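You operate a simulated robot arm through the tools that you are given. There is no shell and no other tool. Be economical: measure what you need, move in short steps, check, and stop when the job is done.

You run a simulated robot arm. Do the job below in one go: nothing can be reset, and whatever is moved stays where it is left.

JOB
Take the measuring cup and leave it on top of the frozen pack on the top of the dark table.

Only the result counts: the job must be done as asked and must still hold three seconds after the hand-in. Knocking over, shifting, dropping, spilling or breaking anything else fails it.

ROBOT AND FRAMES
A 7-joint arm with a two-finger parallel gripper, fixed in place. Base frame: the origin is at the foot of the arm, x ahead of it, y to its left, z up; the work surface is at about z = 0. Lengths are in mm, angles in rad, forces in N, time in s.
With the tool pointing down near the work surface it reaches from about 240 to 620 mm from the base axis. Its first joint turns from -1.152 to 1.152 rad. Payload 2.6 kg.
The TCP is the grasp point between the finger pads, 30 mm short of the fingertips. In the tool frame z runs along the fingers and y along their closing line. The gripper opens to 94 mm. The fingers are 28 mm wide and 10 mm thick; the gripper's body (50 by 96 mm) begins 55 mm behind the TCP.
Orientation is that of the tool frame in the base frame, as a unit quaternion [w, x, y, z]. With the fingers straight down and closing along the base's y, the tool's x points along the base's -x, its y along +y and its z along -z.

CONTROLS
- The arm moves only by the tool apply_moves. Its argument "motion" is a list of rows, each an object of numbers (a shift or turn left out is 0, a gripper value left out holds the last): "jaw": the gripper command, from -1 (shut) to 1 (fully open), values between in proportion; "x", "y", "z": the shift along the base's x, y, z in mm; "wx", "wy", "wz": the turn, a rotation vector about the base's x, y, z in rad. In form: [{"jaw": .., "x": .., "y": .., "z": .., "wx": .., "wy": .., "wz": ..}, ...]. A call has 1 to 10 rows; each row is the pose to reach, as a shift and turn from the pose commanded when the call began. Each row takes 0.2 s and may step no farther than 50 mm and 0.15 rad from the row before; otherwise, or with a gripper value out of range, the whole call is refused. A pose out of reach is approached as far as the arm can. The call stops where the force on the tool passes 40 N (or 10 N more than at its start, if that is more) or the arm is blocked; 0.2 s more then pass. Each finger travels about 72 mm/s and halts on what it meets, pressing with about 33 N; the grip force reading is that of the motor and also rises with nothing between the fingers. The clock runs only during rows and for 0.2 s after the last one: add rows that repeat a pose to give the fingers time. The reply holds the time, the measured pose of the TCP, the force on the tool along the base axes, the opening and the grip force, in the units named above and with some noise.
- Cameras (640 x 400 px; columns grow to the right, rows downward): "scene" is fixed at [58.4, 456, 548.4]; the picture's right is [-0.44, -0.90, 0.00], its down [-0.63, 0.30, -0.72] and it looks along [0.64, -0.31, -0.70] (base axes); focal length 308 px, centre (320, 200). "wrist" rides on the gripper at [-37, 0, -58] in the tool frame; the picture's right is [0.00, -1.00, 0.00], its down [0.97, 0.00, -0.24] and it looks along [0.24, 0.00, 0.97] (tool axes); focal length 218 px, centre (320, 200). There is no depth. A picture from a camera that has moved, and an enlarged one, comes with that camera's place and axes in the base frame and with its lens. The place of the scene camera against the robot may be out by one fixed shift of up to 12 mm in any direction.
- grab_frame(camera): a new picture of that camera. No time passes.
- inspect(camera, box): a new picture of the part [left, top, right, bottom] of that camera's present view, enlarged. No time passes.
- sign_off(): hands the job in; it is judged then, once.

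Work in short steps. Places have to be worked out from the pictures, the camera data and where the tool is seen: move nearer, look again, correct. Check each grasp and each placing, and mend what went wrong. You have 90 turns and 42 pictures in all, those below and enlarged ones among them. Open the gripper and draw the arm clear of the work before you hand the job in, unless the task says otherwise; then end with one line.

The tools are called after "Emit:" as name(argument=value, ...) on one line, values as JSON. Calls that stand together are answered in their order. apply_moves: Moves the arm, as the interface text tells. Its arguments: {"type":"object","properties":{"motion":{"type":"array","items":{"type":"object","properties":{"jaw":{"type":"number"},"x":{"type":"number"},"y":{"type":"number"},"z":{"type":"number"},"wx":{"type":"number"},"wy":{"type":"number"},"wz":{"type":"number"}}}}},"required":["motion"]} The other tools are called the same way: grab_frame (camera) takes a picture; inspect (camera, box) takes an enlarged picture of a part of a camera's view; sign_off () hands the job in.

At the start:

```text
t: 0.0
tool_pos: [311.1, 291.0, 292.3]
ee_rot: [0.0, 0.0, 1.0, 0.0]
ft_force: [-0.4, -0.3, 0.5]
grip_width: 94.1
finger_force: 0.1
```

scene: 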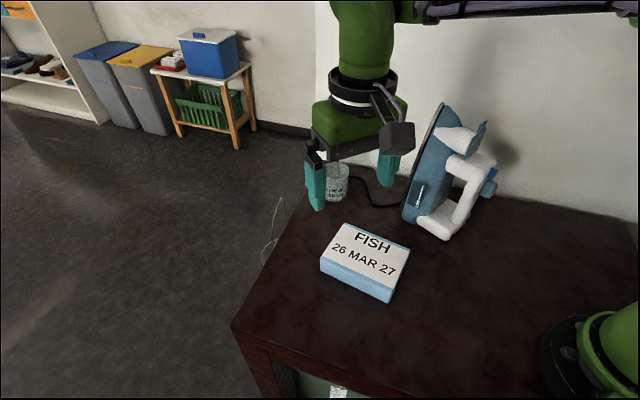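
wrist: 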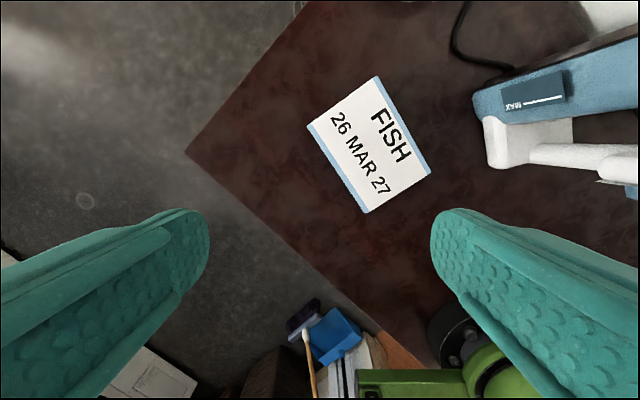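

The cup seems to be the clear one behind the gripper near (555, 175), with the pack near (340, 217). I'll enlarge that area to check.

Emit:
inspect(camera="scene", box=[280, 140, 440, 240])

Emit:
inspect(camera="scene", box=[240, 180, 560, 380])

```text
4.00 times, centred on (360, 190) of scene
camera zoom: at [58.4, 456.0, 548.4], right [-0.44, -0.9, 0.0], down [-0.63, 0.3, -0.72], along [0.64, -0.31, -0.7], focal length 1234 px, centre (160, 240)
```

zoom: 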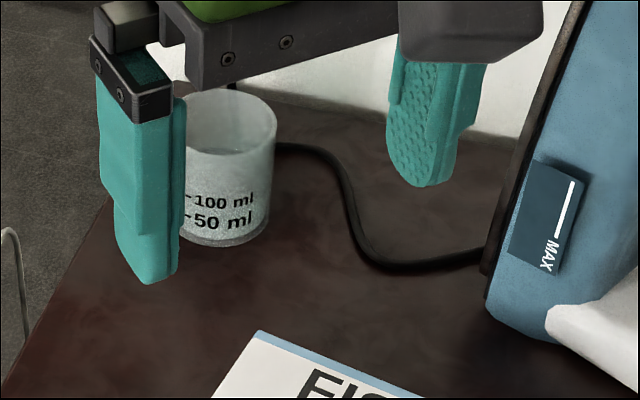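

```text
2.00 times, centred on (400, 280) of scene
camera zoom: at [58.4, 456.0, 548.4], right [-0.44, -0.9, 0.0], down [-0.63, 0.3, -0.72], along [0.64, -0.31, -0.7], focal length 617 px, centre (160, 40)
```

zoom: 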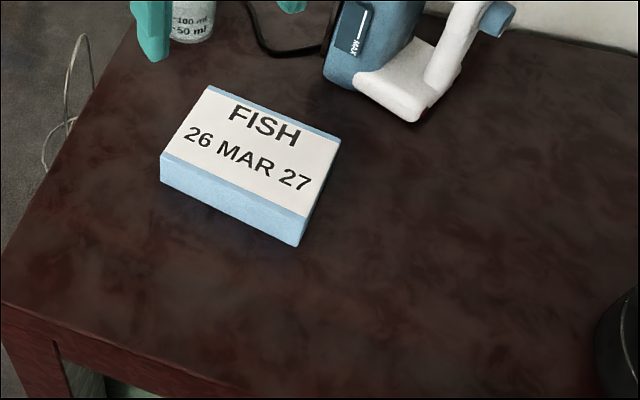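

The cup stands at about (555, 178), roughly 58 mm across and 90 high. The pack's centre is near (350, 222) with its top at about z = 45. I'll move high over towards the cup for a wrist view.

Emit:
apply_moves(motion=[{"jaw": 1, "x": 38, "y": -22, "z": 0}, {"x": 76, "y": -44}, {"x": 114, "y": -66}, {"x": 152, "y": -88}, {"x": 190, "y": -110}, {"x": 190, "y": -110}])

Emit:
grab_frame(camera="wrist")

Emit:
grab_frame(camera="scene")

```text
t: 1.4
tool_pos: [501.9, 182.0, 291.4]
ee_rot: [0.001, 0.0, 1.0, 0.001]
ft_force: [-0.3, -0.3, 0.6]
grip_width: 94.1
finger_force: 0.0
```

```text
37 pictures are left
camera wrist: at [538.6, 181.2, 349.3], right [0.0, -1.0, 0.0], down [-0.97, 0.0, 0.24], along [-0.24, 0.0, -0.97], focal length 218 px, centre (320, 200)
```

wrist: 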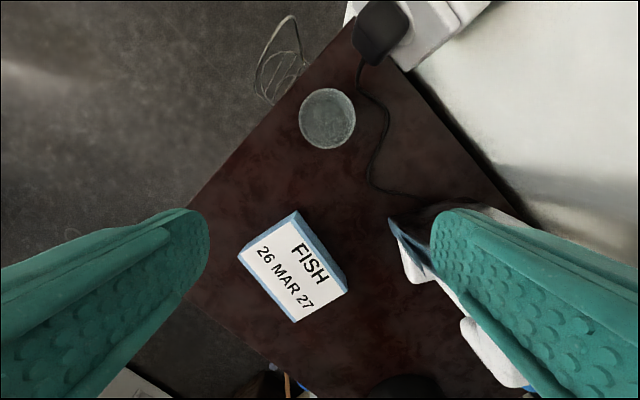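

```text
36 pictures are left
```

scene: 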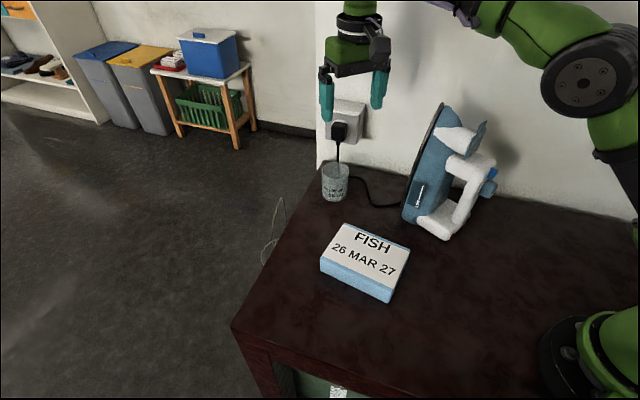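

A plug sticks out of the wall just behind and above the cup, so I'll approach with the tool leaning back towards the base to keep the gripper body and camera off it. First I'll zoom in to measure the cup.

Emit:
inspect(camera="wrist", box=[260, 0, 420, 100])

Emit:
inspect(camera="wrist", box=[260, 70, 420, 170])

Emit:
inspect(camera="scene", box=[280, 110, 440, 210])

```text
4.00 times, centred on (340, 50) of wrist
camera zoom: at [538.6, 181.2, 349.3], right [0.0, -1.0, 0.0], down [-0.97, 0.0, 0.24], along [-0.24, 0.0, -0.97], focal length 873 px, centre (240, 800)
```

zoom: 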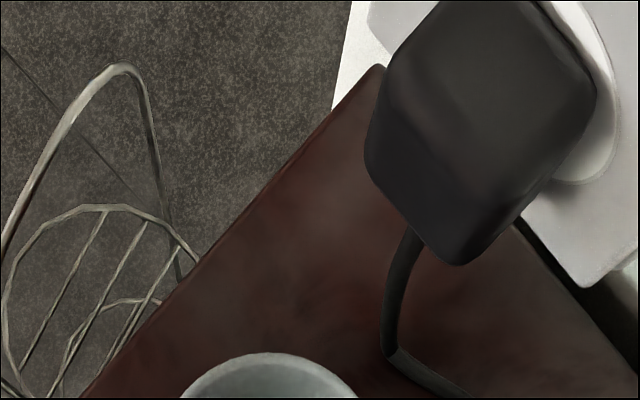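

```text
4.00 times, centred on (340, 120) of wrist
camera zoom: at [538.6, 181.2, 349.3], right [0.0, -1.0, 0.0], down [-0.97, 0.0, 0.24], along [-0.24, 0.0, -0.97], focal length 873 px, centre (240, 520)
```

zoom: 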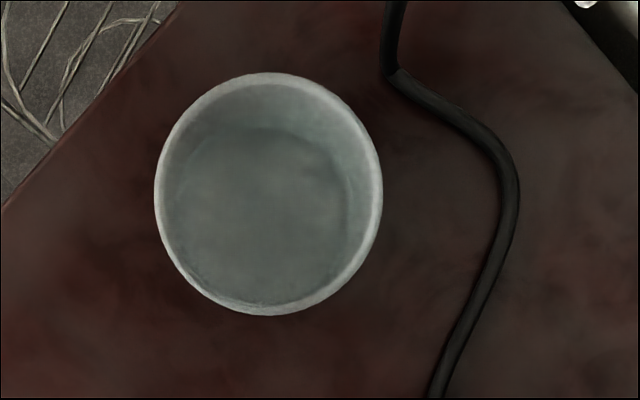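

```text
4.00 times, centred on (360, 160) of scene
camera zoom: at [58.4, 456.0, 548.4], right [-0.44, -0.9, 0.0], down [-0.63, 0.3, -0.72], along [0.64, -0.31, -0.7], focal length 1234 px, centre (160, 360)
```

zoom: 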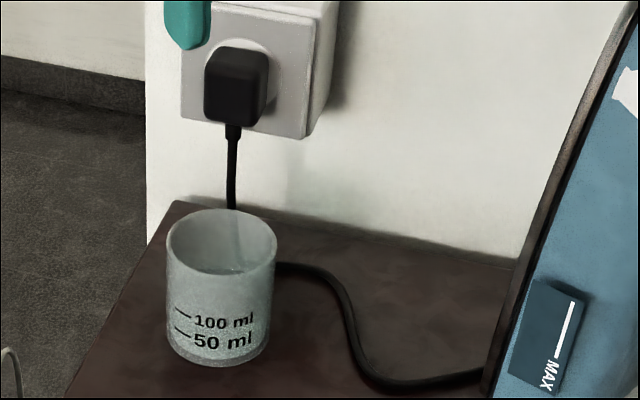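

The cup comes out at about (569, 173), with a 66 mm rim, about 78 mm tall and holding some liquid, so I'll keep it upright. The plug's near corner is about (609, 135, 130). I'll tilt the tool 0.6 rad back here, then look.

Emit:
apply_moves(motion=[{"jaw": 1, "wy": -0.15, "x": -5, "y": -3}, {"wy": -0.3, "x": -10, "y": -6}, {"wy": -0.45, "x": -15, "y": -9}, {"wy": -0.6, "x": -20, "y": -9}, {"wy": -0.6, "x": -20, "y": -9, "z": -40}, {"wy": -0.6, "x": -20, "y": -9, "z": -80}, {"wy": -0.6, "x": -20, "y": -9, "z": -80}])

Emit:
grab_frame(camera="wrist")

Emit:
grab_frame(camera="scene")

```text
t: 3.0
tool_pos: [481.6, 173.7, 210.3]
ee_rot: [0.296, 0.0, 0.955, 0.0]
ft_force: [0.2, 0.0, -0.1]
grip_width: 94.1
finger_force: 0.1
```

```text
32 pictures are left
camera wrist: at [478.4, 173.2, 279.3], right [0.0, -1.0, 0.0], down [-0.94, 0.0, -0.35], along [0.35, 0.0, -0.94], focal length 218 px, centre (320, 200)
```

wrist: 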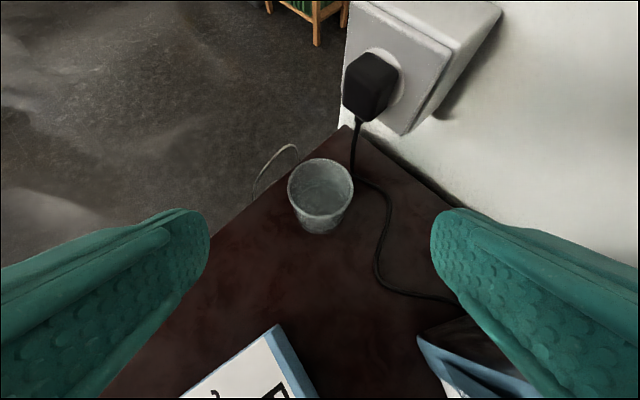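

```text
31 pictures are left
```

scene: 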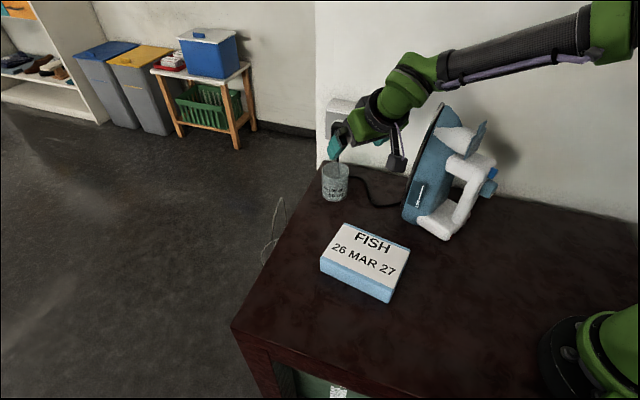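

The cup is confirmed at about (568, 173) and the plug corner at (610, 131, 125). A dark block hangs on the base side of the wrist, so I'll ease the tilt to 0.5 rad and go to a pre-grasp 110 mm back along the tool axis.

Emit:
apply_moves(motion=[{"jaw": 1, "wy": 0.1, "x": 17, "z": -31}, {"wy": 0.1, "x": 33, "z": -63}, {"wy": 0.1, "x": 33, "z": -63}])

Emit:
grab_frame(camera="wrist")

Emit:
inspect(camera="scene", box=[280, 90, 472, 210])

```text
t: 3.8
tool_pos: [513.6, 173.7, 148.5]
ee_rot: [0.248, 0.0, 0.969, 0.0]
ft_force: [0.1, 1.0, 0.4]
grip_width: 93.8
finger_force: 0.0
```

```text
30 pictures are left
camera wrist: at [518.9, 172.3, 216.9], right [0.0, -1.0, 0.0], down [-0.97, 0.0, -0.26], along [0.26, 0.0, -0.97], focal length 218 px, centre (320, 200)
```

wrist: 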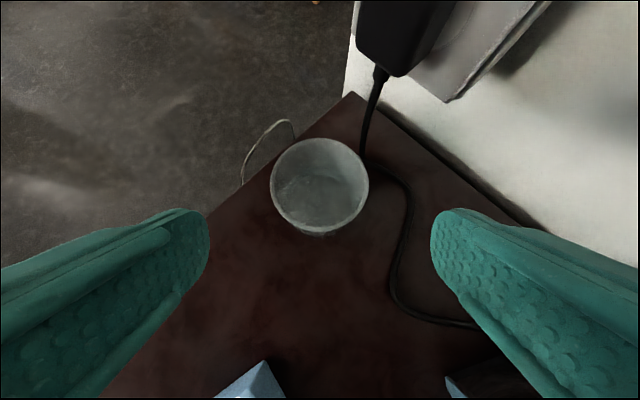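

```text
3.33 times, centred on (376, 150) of scene
camera zoom: at [58.4, 456.0, 548.4], right [-0.44, -0.9, 0.0], down [-0.63, 0.3, -0.72], along [0.64, -0.31, -0.7], focal length 1028 px, centre (133, 367)
```

zoom: 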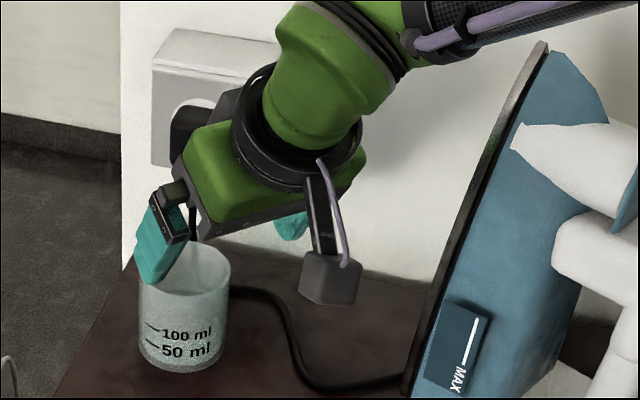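

The readings agree, with the cup at about (566, 173), between the fingers. I'm advancing along the tool axis to z = 50 with the jaw open.

Emit:
apply_moves(motion=[{"jaw": 1, "x": 11, "z": -20}, {"x": 22, "z": -40}, {"x": 33, "z": -60}, {"x": 43, "z": -80}, {"x": 52, "z": -97}, {"x": 52, "z": -97}])

Emit:
grab_frame(camera="wrist")

Emit:
inspect(camera="scene", box=[280, 110, 472, 230])

```text
t: 5.2
tool_pos: [566.4, 173.5, 51.3]
ee_rot: [0.248, 0.0, 0.969, 0.001]
ft_force: [0.5, -0.6, -0.2]
grip_width: 94.0
finger_force: 0.0
```

```text
28 pictures are left
camera wrist: at [571.3, 173.0, 120.7], right [0.0, -1.0, 0.0], down [-0.97, 0.0, -0.26], along [0.26, 0.0, -0.97], focal length 218 px, centre (320, 200)
```

wrist: 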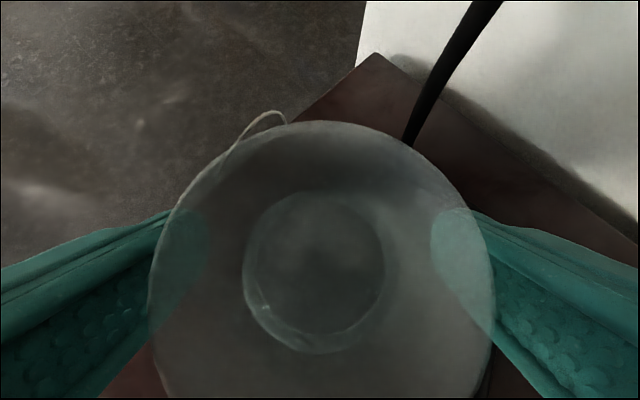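

```text
3.33 times, centred on (376, 170) of scene
camera zoom: at [58.4, 456.0, 548.4], right [-0.44, -0.9, 0.0], down [-0.63, 0.3, -0.72], along [0.64, -0.31, -0.7], focal length 1028 px, centre (133, 300)
```

zoom: 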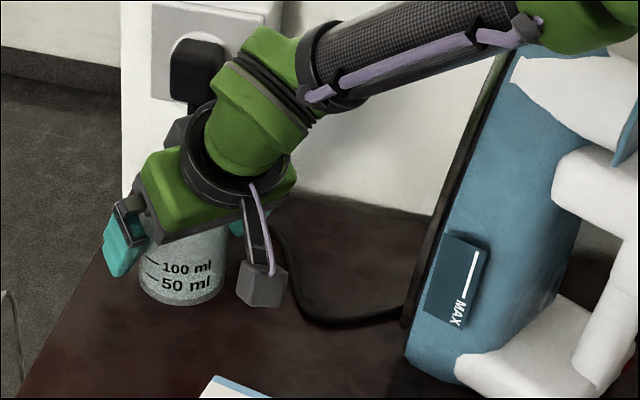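

The cup is centred between the fingers with no contact. I'm closing the gripper.

Emit:
apply_moves(motion=[{"jaw": 0.4}, {"jaw": 0}, {"jaw": -0.4}, {"jaw": -0.4}, {"jaw": -0.4}])

```text
t: 6.4
tool_pos: [567.1, 173.3, 51.4]
ee_rot: [0.248, 0.0, 0.969, -0.001]
ft_force: [0.2, -1.0, 0.2]
grip_width: 71.9
finger_force: 33.0
```

The grip holds at 72 mm and 33 N. I'll lift gently, then back away from the plug.

Emit:
apply_moves(motion=[{"z": 5}, {"z": 14}, {"x": -6, "z": 25}, {"x": -16, "z": 40}, {"x": -28, "z": 56}, {"x": -40, "z": 72}, {"x": -50, "z": 84}, {"x": -56, "z": 90}, {"x": -56, "z": 90}])

Emit:
grab_frame(camera="scene")

Emit:
grab_frame(camera="wrist")

```text
t: 8.4
tool_pos: [509.5, 173.3, 142.1]
ee_rot: [0.247, 0.0, 0.969, 0.0]
ft_force: [0.5, 0.7, -2.7]
grip_width: 67.5
finger_force: 33.0
```

```text
26 pictures are left
```

scene: 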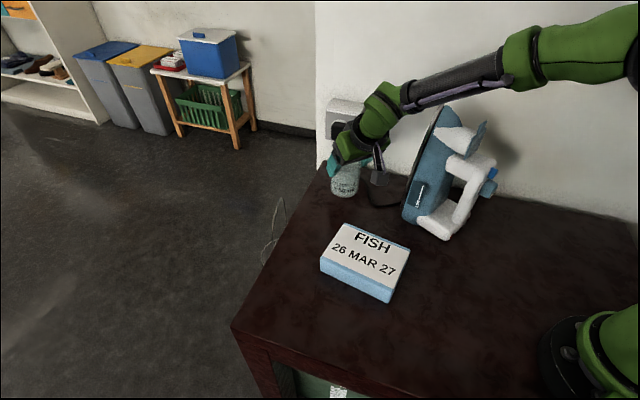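

```text
25 pictures are left
camera wrist: at [514.3, 172.7, 210.8], right [0.0, -1.0, 0.0], down [-0.97, 0.0, -0.25], along [0.25, 0.0, -0.97], focal length 218 px, centre (320, 200)
```

wrist: 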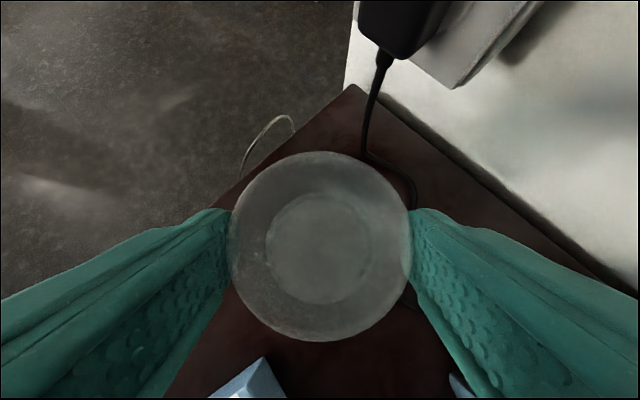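

The opening has dropped to 67.5 mm and the rim looks farther from the camera, so the cup may have slipped or tilted. I'll look closely.

Emit:
inspect(camera="scene", box=[300, 130, 428, 210])

```text
5.00 times, centred on (364, 170) of scene
camera zoom: at [58.4, 456.0, 548.4], right [-0.44, -0.9, 0.0], down [-0.63, 0.3, -0.72], along [0.64, -0.31, -0.7], focal length 1542 px, centre (100, 350)
```

zoom: 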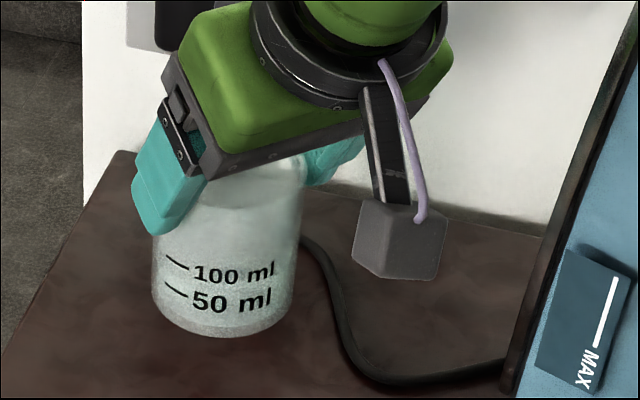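

The cup has slid down in the grip by about 30 mm, so only its top is held, with its bottom at about z = 57. I'll lower it straight back towards the clear table below and regrip.

Emit:
apply_moves(motion=[{"z": -8}, {"z": -18}, {"z": -28}, {"z": -36}, {"z": -40}, {"z": -40}])

Emit:
grab_frame(camera="wrist")

Emit:
inspect(camera="scene", box=[300, 140, 428, 220])

```text
t: 9.8
tool_pos: [509.1, 172.8, 100.6]
ee_rot: [0.247, 0.0, 0.969, 0.001]
ft_force: [0.2, 0.4, -2.1]
grip_width: 67.4
finger_force: 32.8
```

```text
23 pictures are left
camera wrist: at [514.3, 173.1, 170.2], right [0.0, -1.0, 0.0], down [-0.97, 0.0, -0.25], along [0.25, 0.0, -0.97], focal length 218 px, centre (320, 200)
```

wrist: 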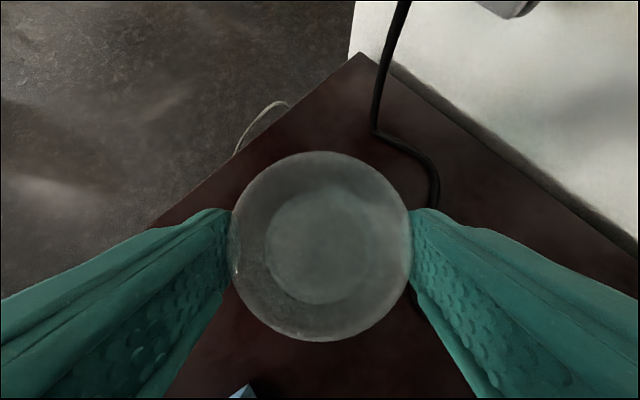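

```text
5.00 times, centred on (364, 180) of scene
camera zoom: at [58.4, 456.0, 548.4], right [-0.44, -0.9, 0.0], down [-0.63, 0.3, -0.72], along [0.64, -0.31, -0.7], focal length 1542 px, centre (100, 300)
```

zoom: 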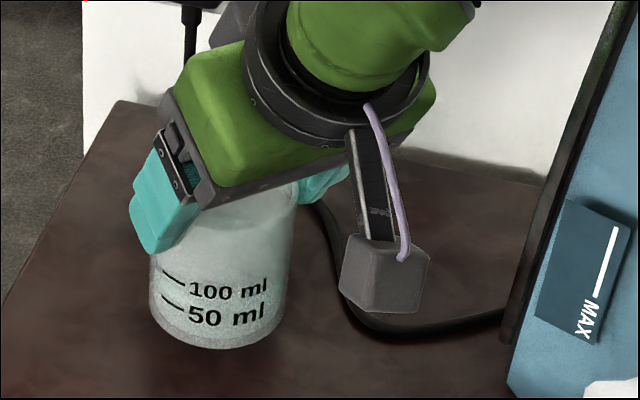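

The grip is now steady at 67.4 mm: the view is unchanged after moving, and the cup hangs upright with its centre at about (519, 173) and its bottom at about z = 11. I'll raise it gently and start towards the pack centre at about (351, 223).

Emit:
apply_moves(motion=[{"z": 5}, {"z": 14}, {"z": 25}, {"z": 36}, {"z": 48}, {"x": -5, "y": 2, "z": 60}, {"x": -14, "y": 4, "z": 70}, {"x": -24, "y": 7, "z": 76}, {"x": -32, "y": 10, "z": 78}, {"x": -34, "y": 10, "z": 78}])

Emit:
grab_frame(camera="wrist")

```text
t: 12.0
tool_pos: [475.6, 183.3, 180.3]
ee_rot: [0.248, 0.0, 0.969, -0.001]
ft_force: [-0.1, -0.4, -2.2]
grip_width: 67.3
finger_force: 32.7
```

```text
21 pictures are left
camera wrist: at [480.5, 183.0, 249.0], right [0.0, -1.0, 0.0], down [-0.97, 0.0, -0.26], along [0.26, 0.0, -0.97], focal length 218 px, centre (320, 200)
```

wrist: 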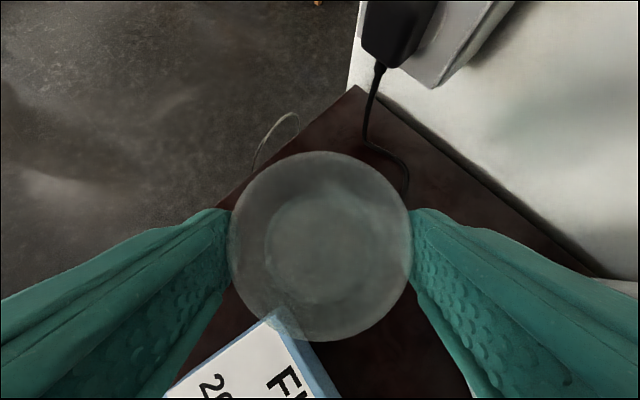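

The grip is stable and the view unchanged. I'm carrying on over the pack at this height.

Emit:
apply_moves(motion=[{"x": -6, "y": 2}, {"x": -18, "y": 5}, {"x": -36, "y": 11}, {"x": -56, "y": 17}, {"x": -76, "y": 23}, {"x": -96, "y": 29}, {"x": -114, "y": 34}, {"x": -127, "y": 38}, {"x": -134, "y": 40}, {"x": -134, "y": 40}])

Emit:
grab_frame(camera="wrist")

Emit:
inspect(camera="scene", box=[272, 160, 464, 280])

```text
t: 14.2
tool_pos: [342.2, 222.9, 180.5]
ee_rot: [0.247, 0.001, 0.969, 0.0]
ft_force: [0.3, 0.2, -2.6]
grip_width: 67.2
finger_force: 33.1
```

```text
20 pictures are left
camera wrist: at [346.8, 222.2, 249.1], right [0.0, -1.0, 0.0], down [-0.97, 0.0, -0.25], along [0.25, 0.0, -0.97], focal length 218 px, centre (320, 200)
```

wrist: 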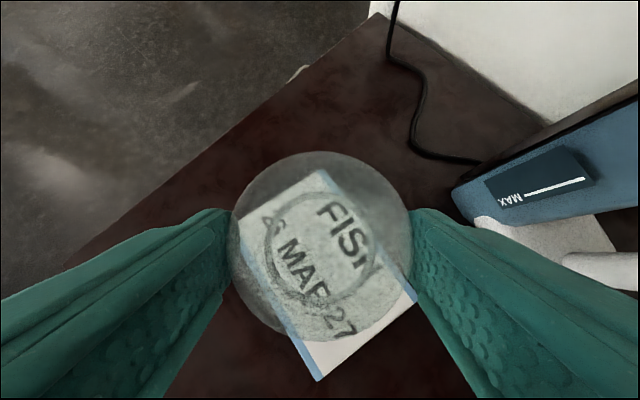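

```text
3.33 times, centred on (368, 220) of scene
camera zoom: at [58.4, 456.0, 548.4], right [-0.44, -0.9, 0.0], down [-0.63, 0.3, -0.72], along [0.64, -0.31, -0.7], focal length 1028 px, centre (160, 133)
```

zoom: 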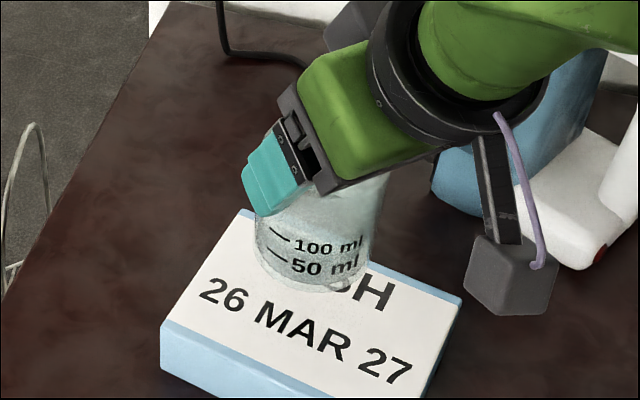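

From the corners, the pack centre is about (344, 220), and the cup is at about (352, 223) with its bottom near z = 91. I'll shift (-7, -3) and lower most of the way.

Emit:
apply_moves(motion=[{"x": -3, "y": -1, "z": -4}, {"x": -7, "y": -3, "z": -12}, {"x": -7, "y": -3, "z": -22}, {"x": -7, "y": -3, "z": -30}, {"x": -7, "y": -3, "z": -35}, {"x": -7, "y": -3, "z": -35}])

Emit:
inspect(camera="scene", box=[300, 190, 428, 270])

```text
t: 15.6
tool_pos: [334.5, 220.6, 145.3]
ee_rot: [0.247, 0.0, 0.969, 0.0]
ft_force: [0.5, 0.0, -1.5]
grip_width: 67.5
finger_force: 33.6
```

```text
5.00 times, centred on (364, 230) of scene
camera zoom: at [58.4, 456.1, 548.4], right [-0.44, -0.9, 0.0], down [-0.63, 0.3, -0.72], along [0.64, -0.31, -0.7], focal length 1542 px, centre (100, 50)
```

zoom: 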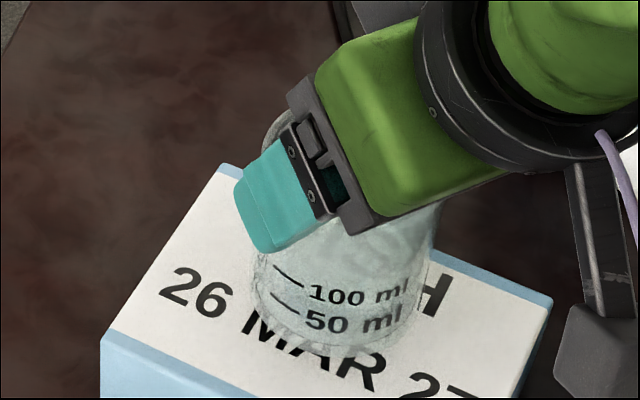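

There is still a small gap and the cup is well inside the pack's outline. I'm descending in small steps and watching the force.

Emit:
apply_moves(motion=[{"z": -3}, {"z": -6}, {"z": -8}, {"z": -8}])

```text
t: 16.6
tool_pos: [335.5, 220.5, 136.7]
ee_rot: [0.248, 0.0, 0.969, 0.0]
ft_force: [-0.3, -0.7, -1.9]
grip_width: 67.5
finger_force: 33.0
```

The force is still just the cup's weight, so I'll go down 4 mm more.

Emit:
apply_moves(motion=[{"z": -2}, {"z": -4}, {"z": -4}])

Emit:
inspect(camera="scene", box=[300, 200, 428, 280])

```text
t: 17.4
tool_pos: [335.2, 220.6, 133.2]
ee_rot: [0.247, 0.0, 0.969, 0.0]
ft_force: [-0.7, 0.0, -1.6]
grip_width: 67.2
finger_force: 32.5
```

```text
5.00 times, centred on (364, 240) of scene
camera zoom: at [58.4, 456.0, 548.4], right [-0.44, -0.9, 0.0], down [-0.63, 0.3, -0.72], along [0.64, -0.31, -0.7], focal length 1542 px, centre (100, 0)
```

zoom: 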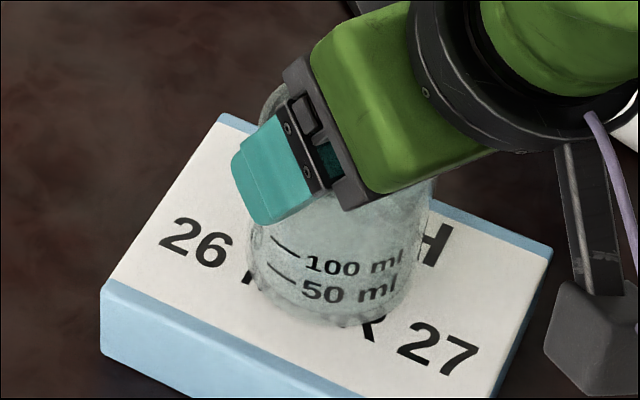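

There's no contact yet, so I'll continue in 2 mm steps.

Emit:
apply_moves(motion=[{"z": -1.5}, {"z": -3}, {"z": -3}])

```text
t: 18.2
tool_pos: [336.1, 221.2, 132.4]
ee_rot: [0.249, -0.001, 0.969, 0.002]
ft_force: [-7.4, -5.5, 26.7]
grip_width: 67.3
finger_force: 32.3
```

Contact: 27 N upward at z of about 132.5. I'll ease back 2 mm to unload it, then check.

Emit:
apply_moves(motion=[{"z": 1}, {"z": 2.2}, {"z": 2.2}])

```text
t: 19.0
tool_pos: [335.0, 220.9, 130.3]
ee_rot: [0.247, 0.0, 0.969, 0.0]
ft_force: [2.6, 2.2, 7.3]
grip_width: 67.5
finger_force: 33.3
```

A light 7 N press remains. I'll relieve it by another 0.7 mm, then open slowly.

Emit:
apply_moves(motion=[{"z": 0.7}, {"z": 0.7}])

Emit:
inspect(camera="scene", box=[300, 200, 428, 280])

Emit:
grab_frame(camera="wrist")

```text
t: 19.6
tool_pos: [334.3, 219.1, 130.6]
ee_rot: [0.246, 0.0, 0.969, -0.001]
ft_force: [-1.0, 0.9, 0.0]
grip_width: 67.6
finger_force: 33.2
```

```text
5.00 times, centred on (364, 240) of scene
camera zoom: at [58.3, 456.0, 548.4], right [-0.44, -0.9, 0.0], down [-0.63, 0.3, -0.72], along [0.64, -0.31, -0.7], focal length 1542 px, centre (100, 0)
```

zoom: 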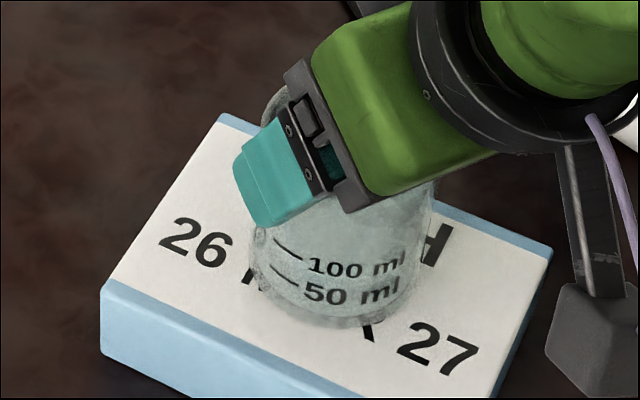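

```text
15 pictures are left
camera wrist: at [339.0, 219.5, 200.5], right [0.0, -1.0, 0.0], down [-0.97, 0.0, -0.25], along [0.25, 0.0, -0.97], focal length 218 px, centre (320, 200)
```

wrist: 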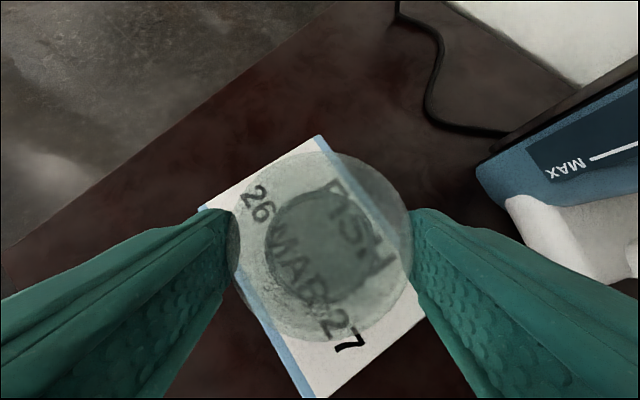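

The cup sits flat on the pack near its centre, with almost no force on the tool. I'm opening the gripper gradually.

Emit:
apply_moves(motion=[{"jaw": 0.45}, {"jaw": 0.5}, {"jaw": 0.6}, {"jaw": 0.75}, {"jaw": 0.95}, {"jaw": 1}, {"jaw": 1}])

Emit:
inspect(camera="scene", box=[300, 200, 428, 280])

Emit:
grab_frame(camera="wrist")

```text
t: 21.2
tool_pos: [336.7, 220.2, 132.3]
ee_rot: [0.248, 0.0, 0.969, 0.0]
ft_force: [-0.1, 0.3, 0.5]
grip_width: 93.9
finger_force: 0.1
```

```text
5.00 times, centred on (364, 240) of scene
camera zoom: at [58.4, 456.0, 548.4], right [-0.44, -0.9, 0.0], down [-0.63, 0.3, -0.72], along [0.64, -0.31, -0.7], focal length 1542 px, centre (100, 0)
```

zoom: 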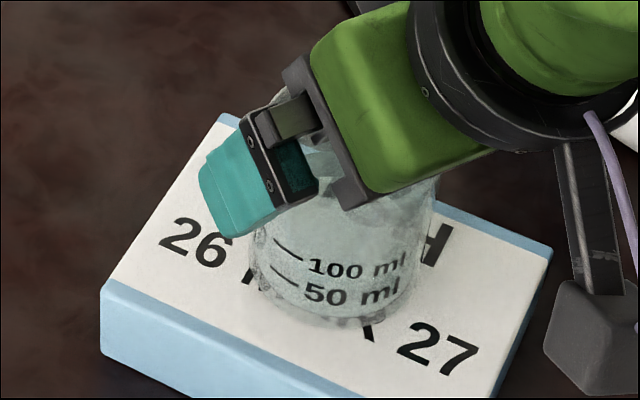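

```text
13 pictures are left
camera wrist: at [339.6, 219.8, 201.4], right [0.0, -1.0, 0.0], down [-0.97, 0.0, -0.25], along [0.25, 0.0, -0.97], focal length 218 px, centre (320, 200)
```

wrist: 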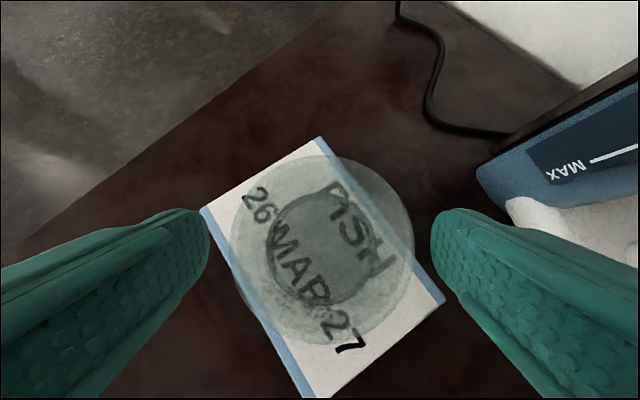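

The cup is standing free and the fingers are clear of it. I'll withdraw along the tool axis, up and back.

Emit:
apply_moves(motion=[{"jaw": 1, "x": -7, "z": 13}, {"x": -19, "z": 35}, {"x": -33, "z": 60}, {"x": -47, "z": 86}, {"x": -55, "z": 120}, {"x": -55, "z": 150}, {"x": -55, "z": 150}])

Emit:
grab_frame(camera="scene")

Emit:
grab_frame(camera="wrist")

```text
t: 22.8
tool_pos: [281.4, 220.5, 283.1]
ee_rot: [0.248, 0.0, 0.969, 0.001]
ft_force: [0.7, -0.5, -0.3]
grip_width: 94.2
finger_force: 0.2
```

```text
12 pictures are left
```

scene: 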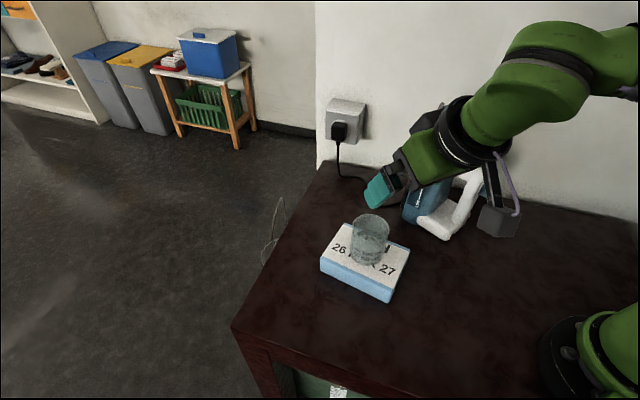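

```text
11 pictures are left
camera wrist: at [284.7, 220.2, 351.7], right [0.0, -1.0, 0.0], down [-0.97, 0.0, -0.25], along [0.25, 0.0, -0.97], focal length 218 px, centre (320, 200)
```

wrist: 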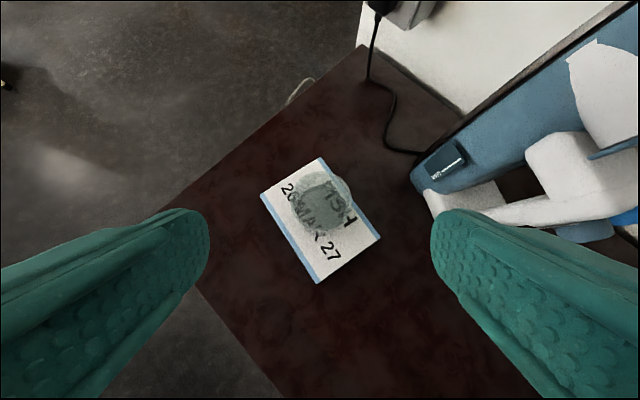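

The cup stands upright on the pack, the pack and iron have not moved, and the arm is clear. I'm handing in.

Emit:
sign_off()

```text
The job is handed in.
```

The measuring cup is standing upright on top of the frozen pack, the gripper is open, and the arm is clear; the cup slid down in the grip on the first lift but held steady from there to the placing.
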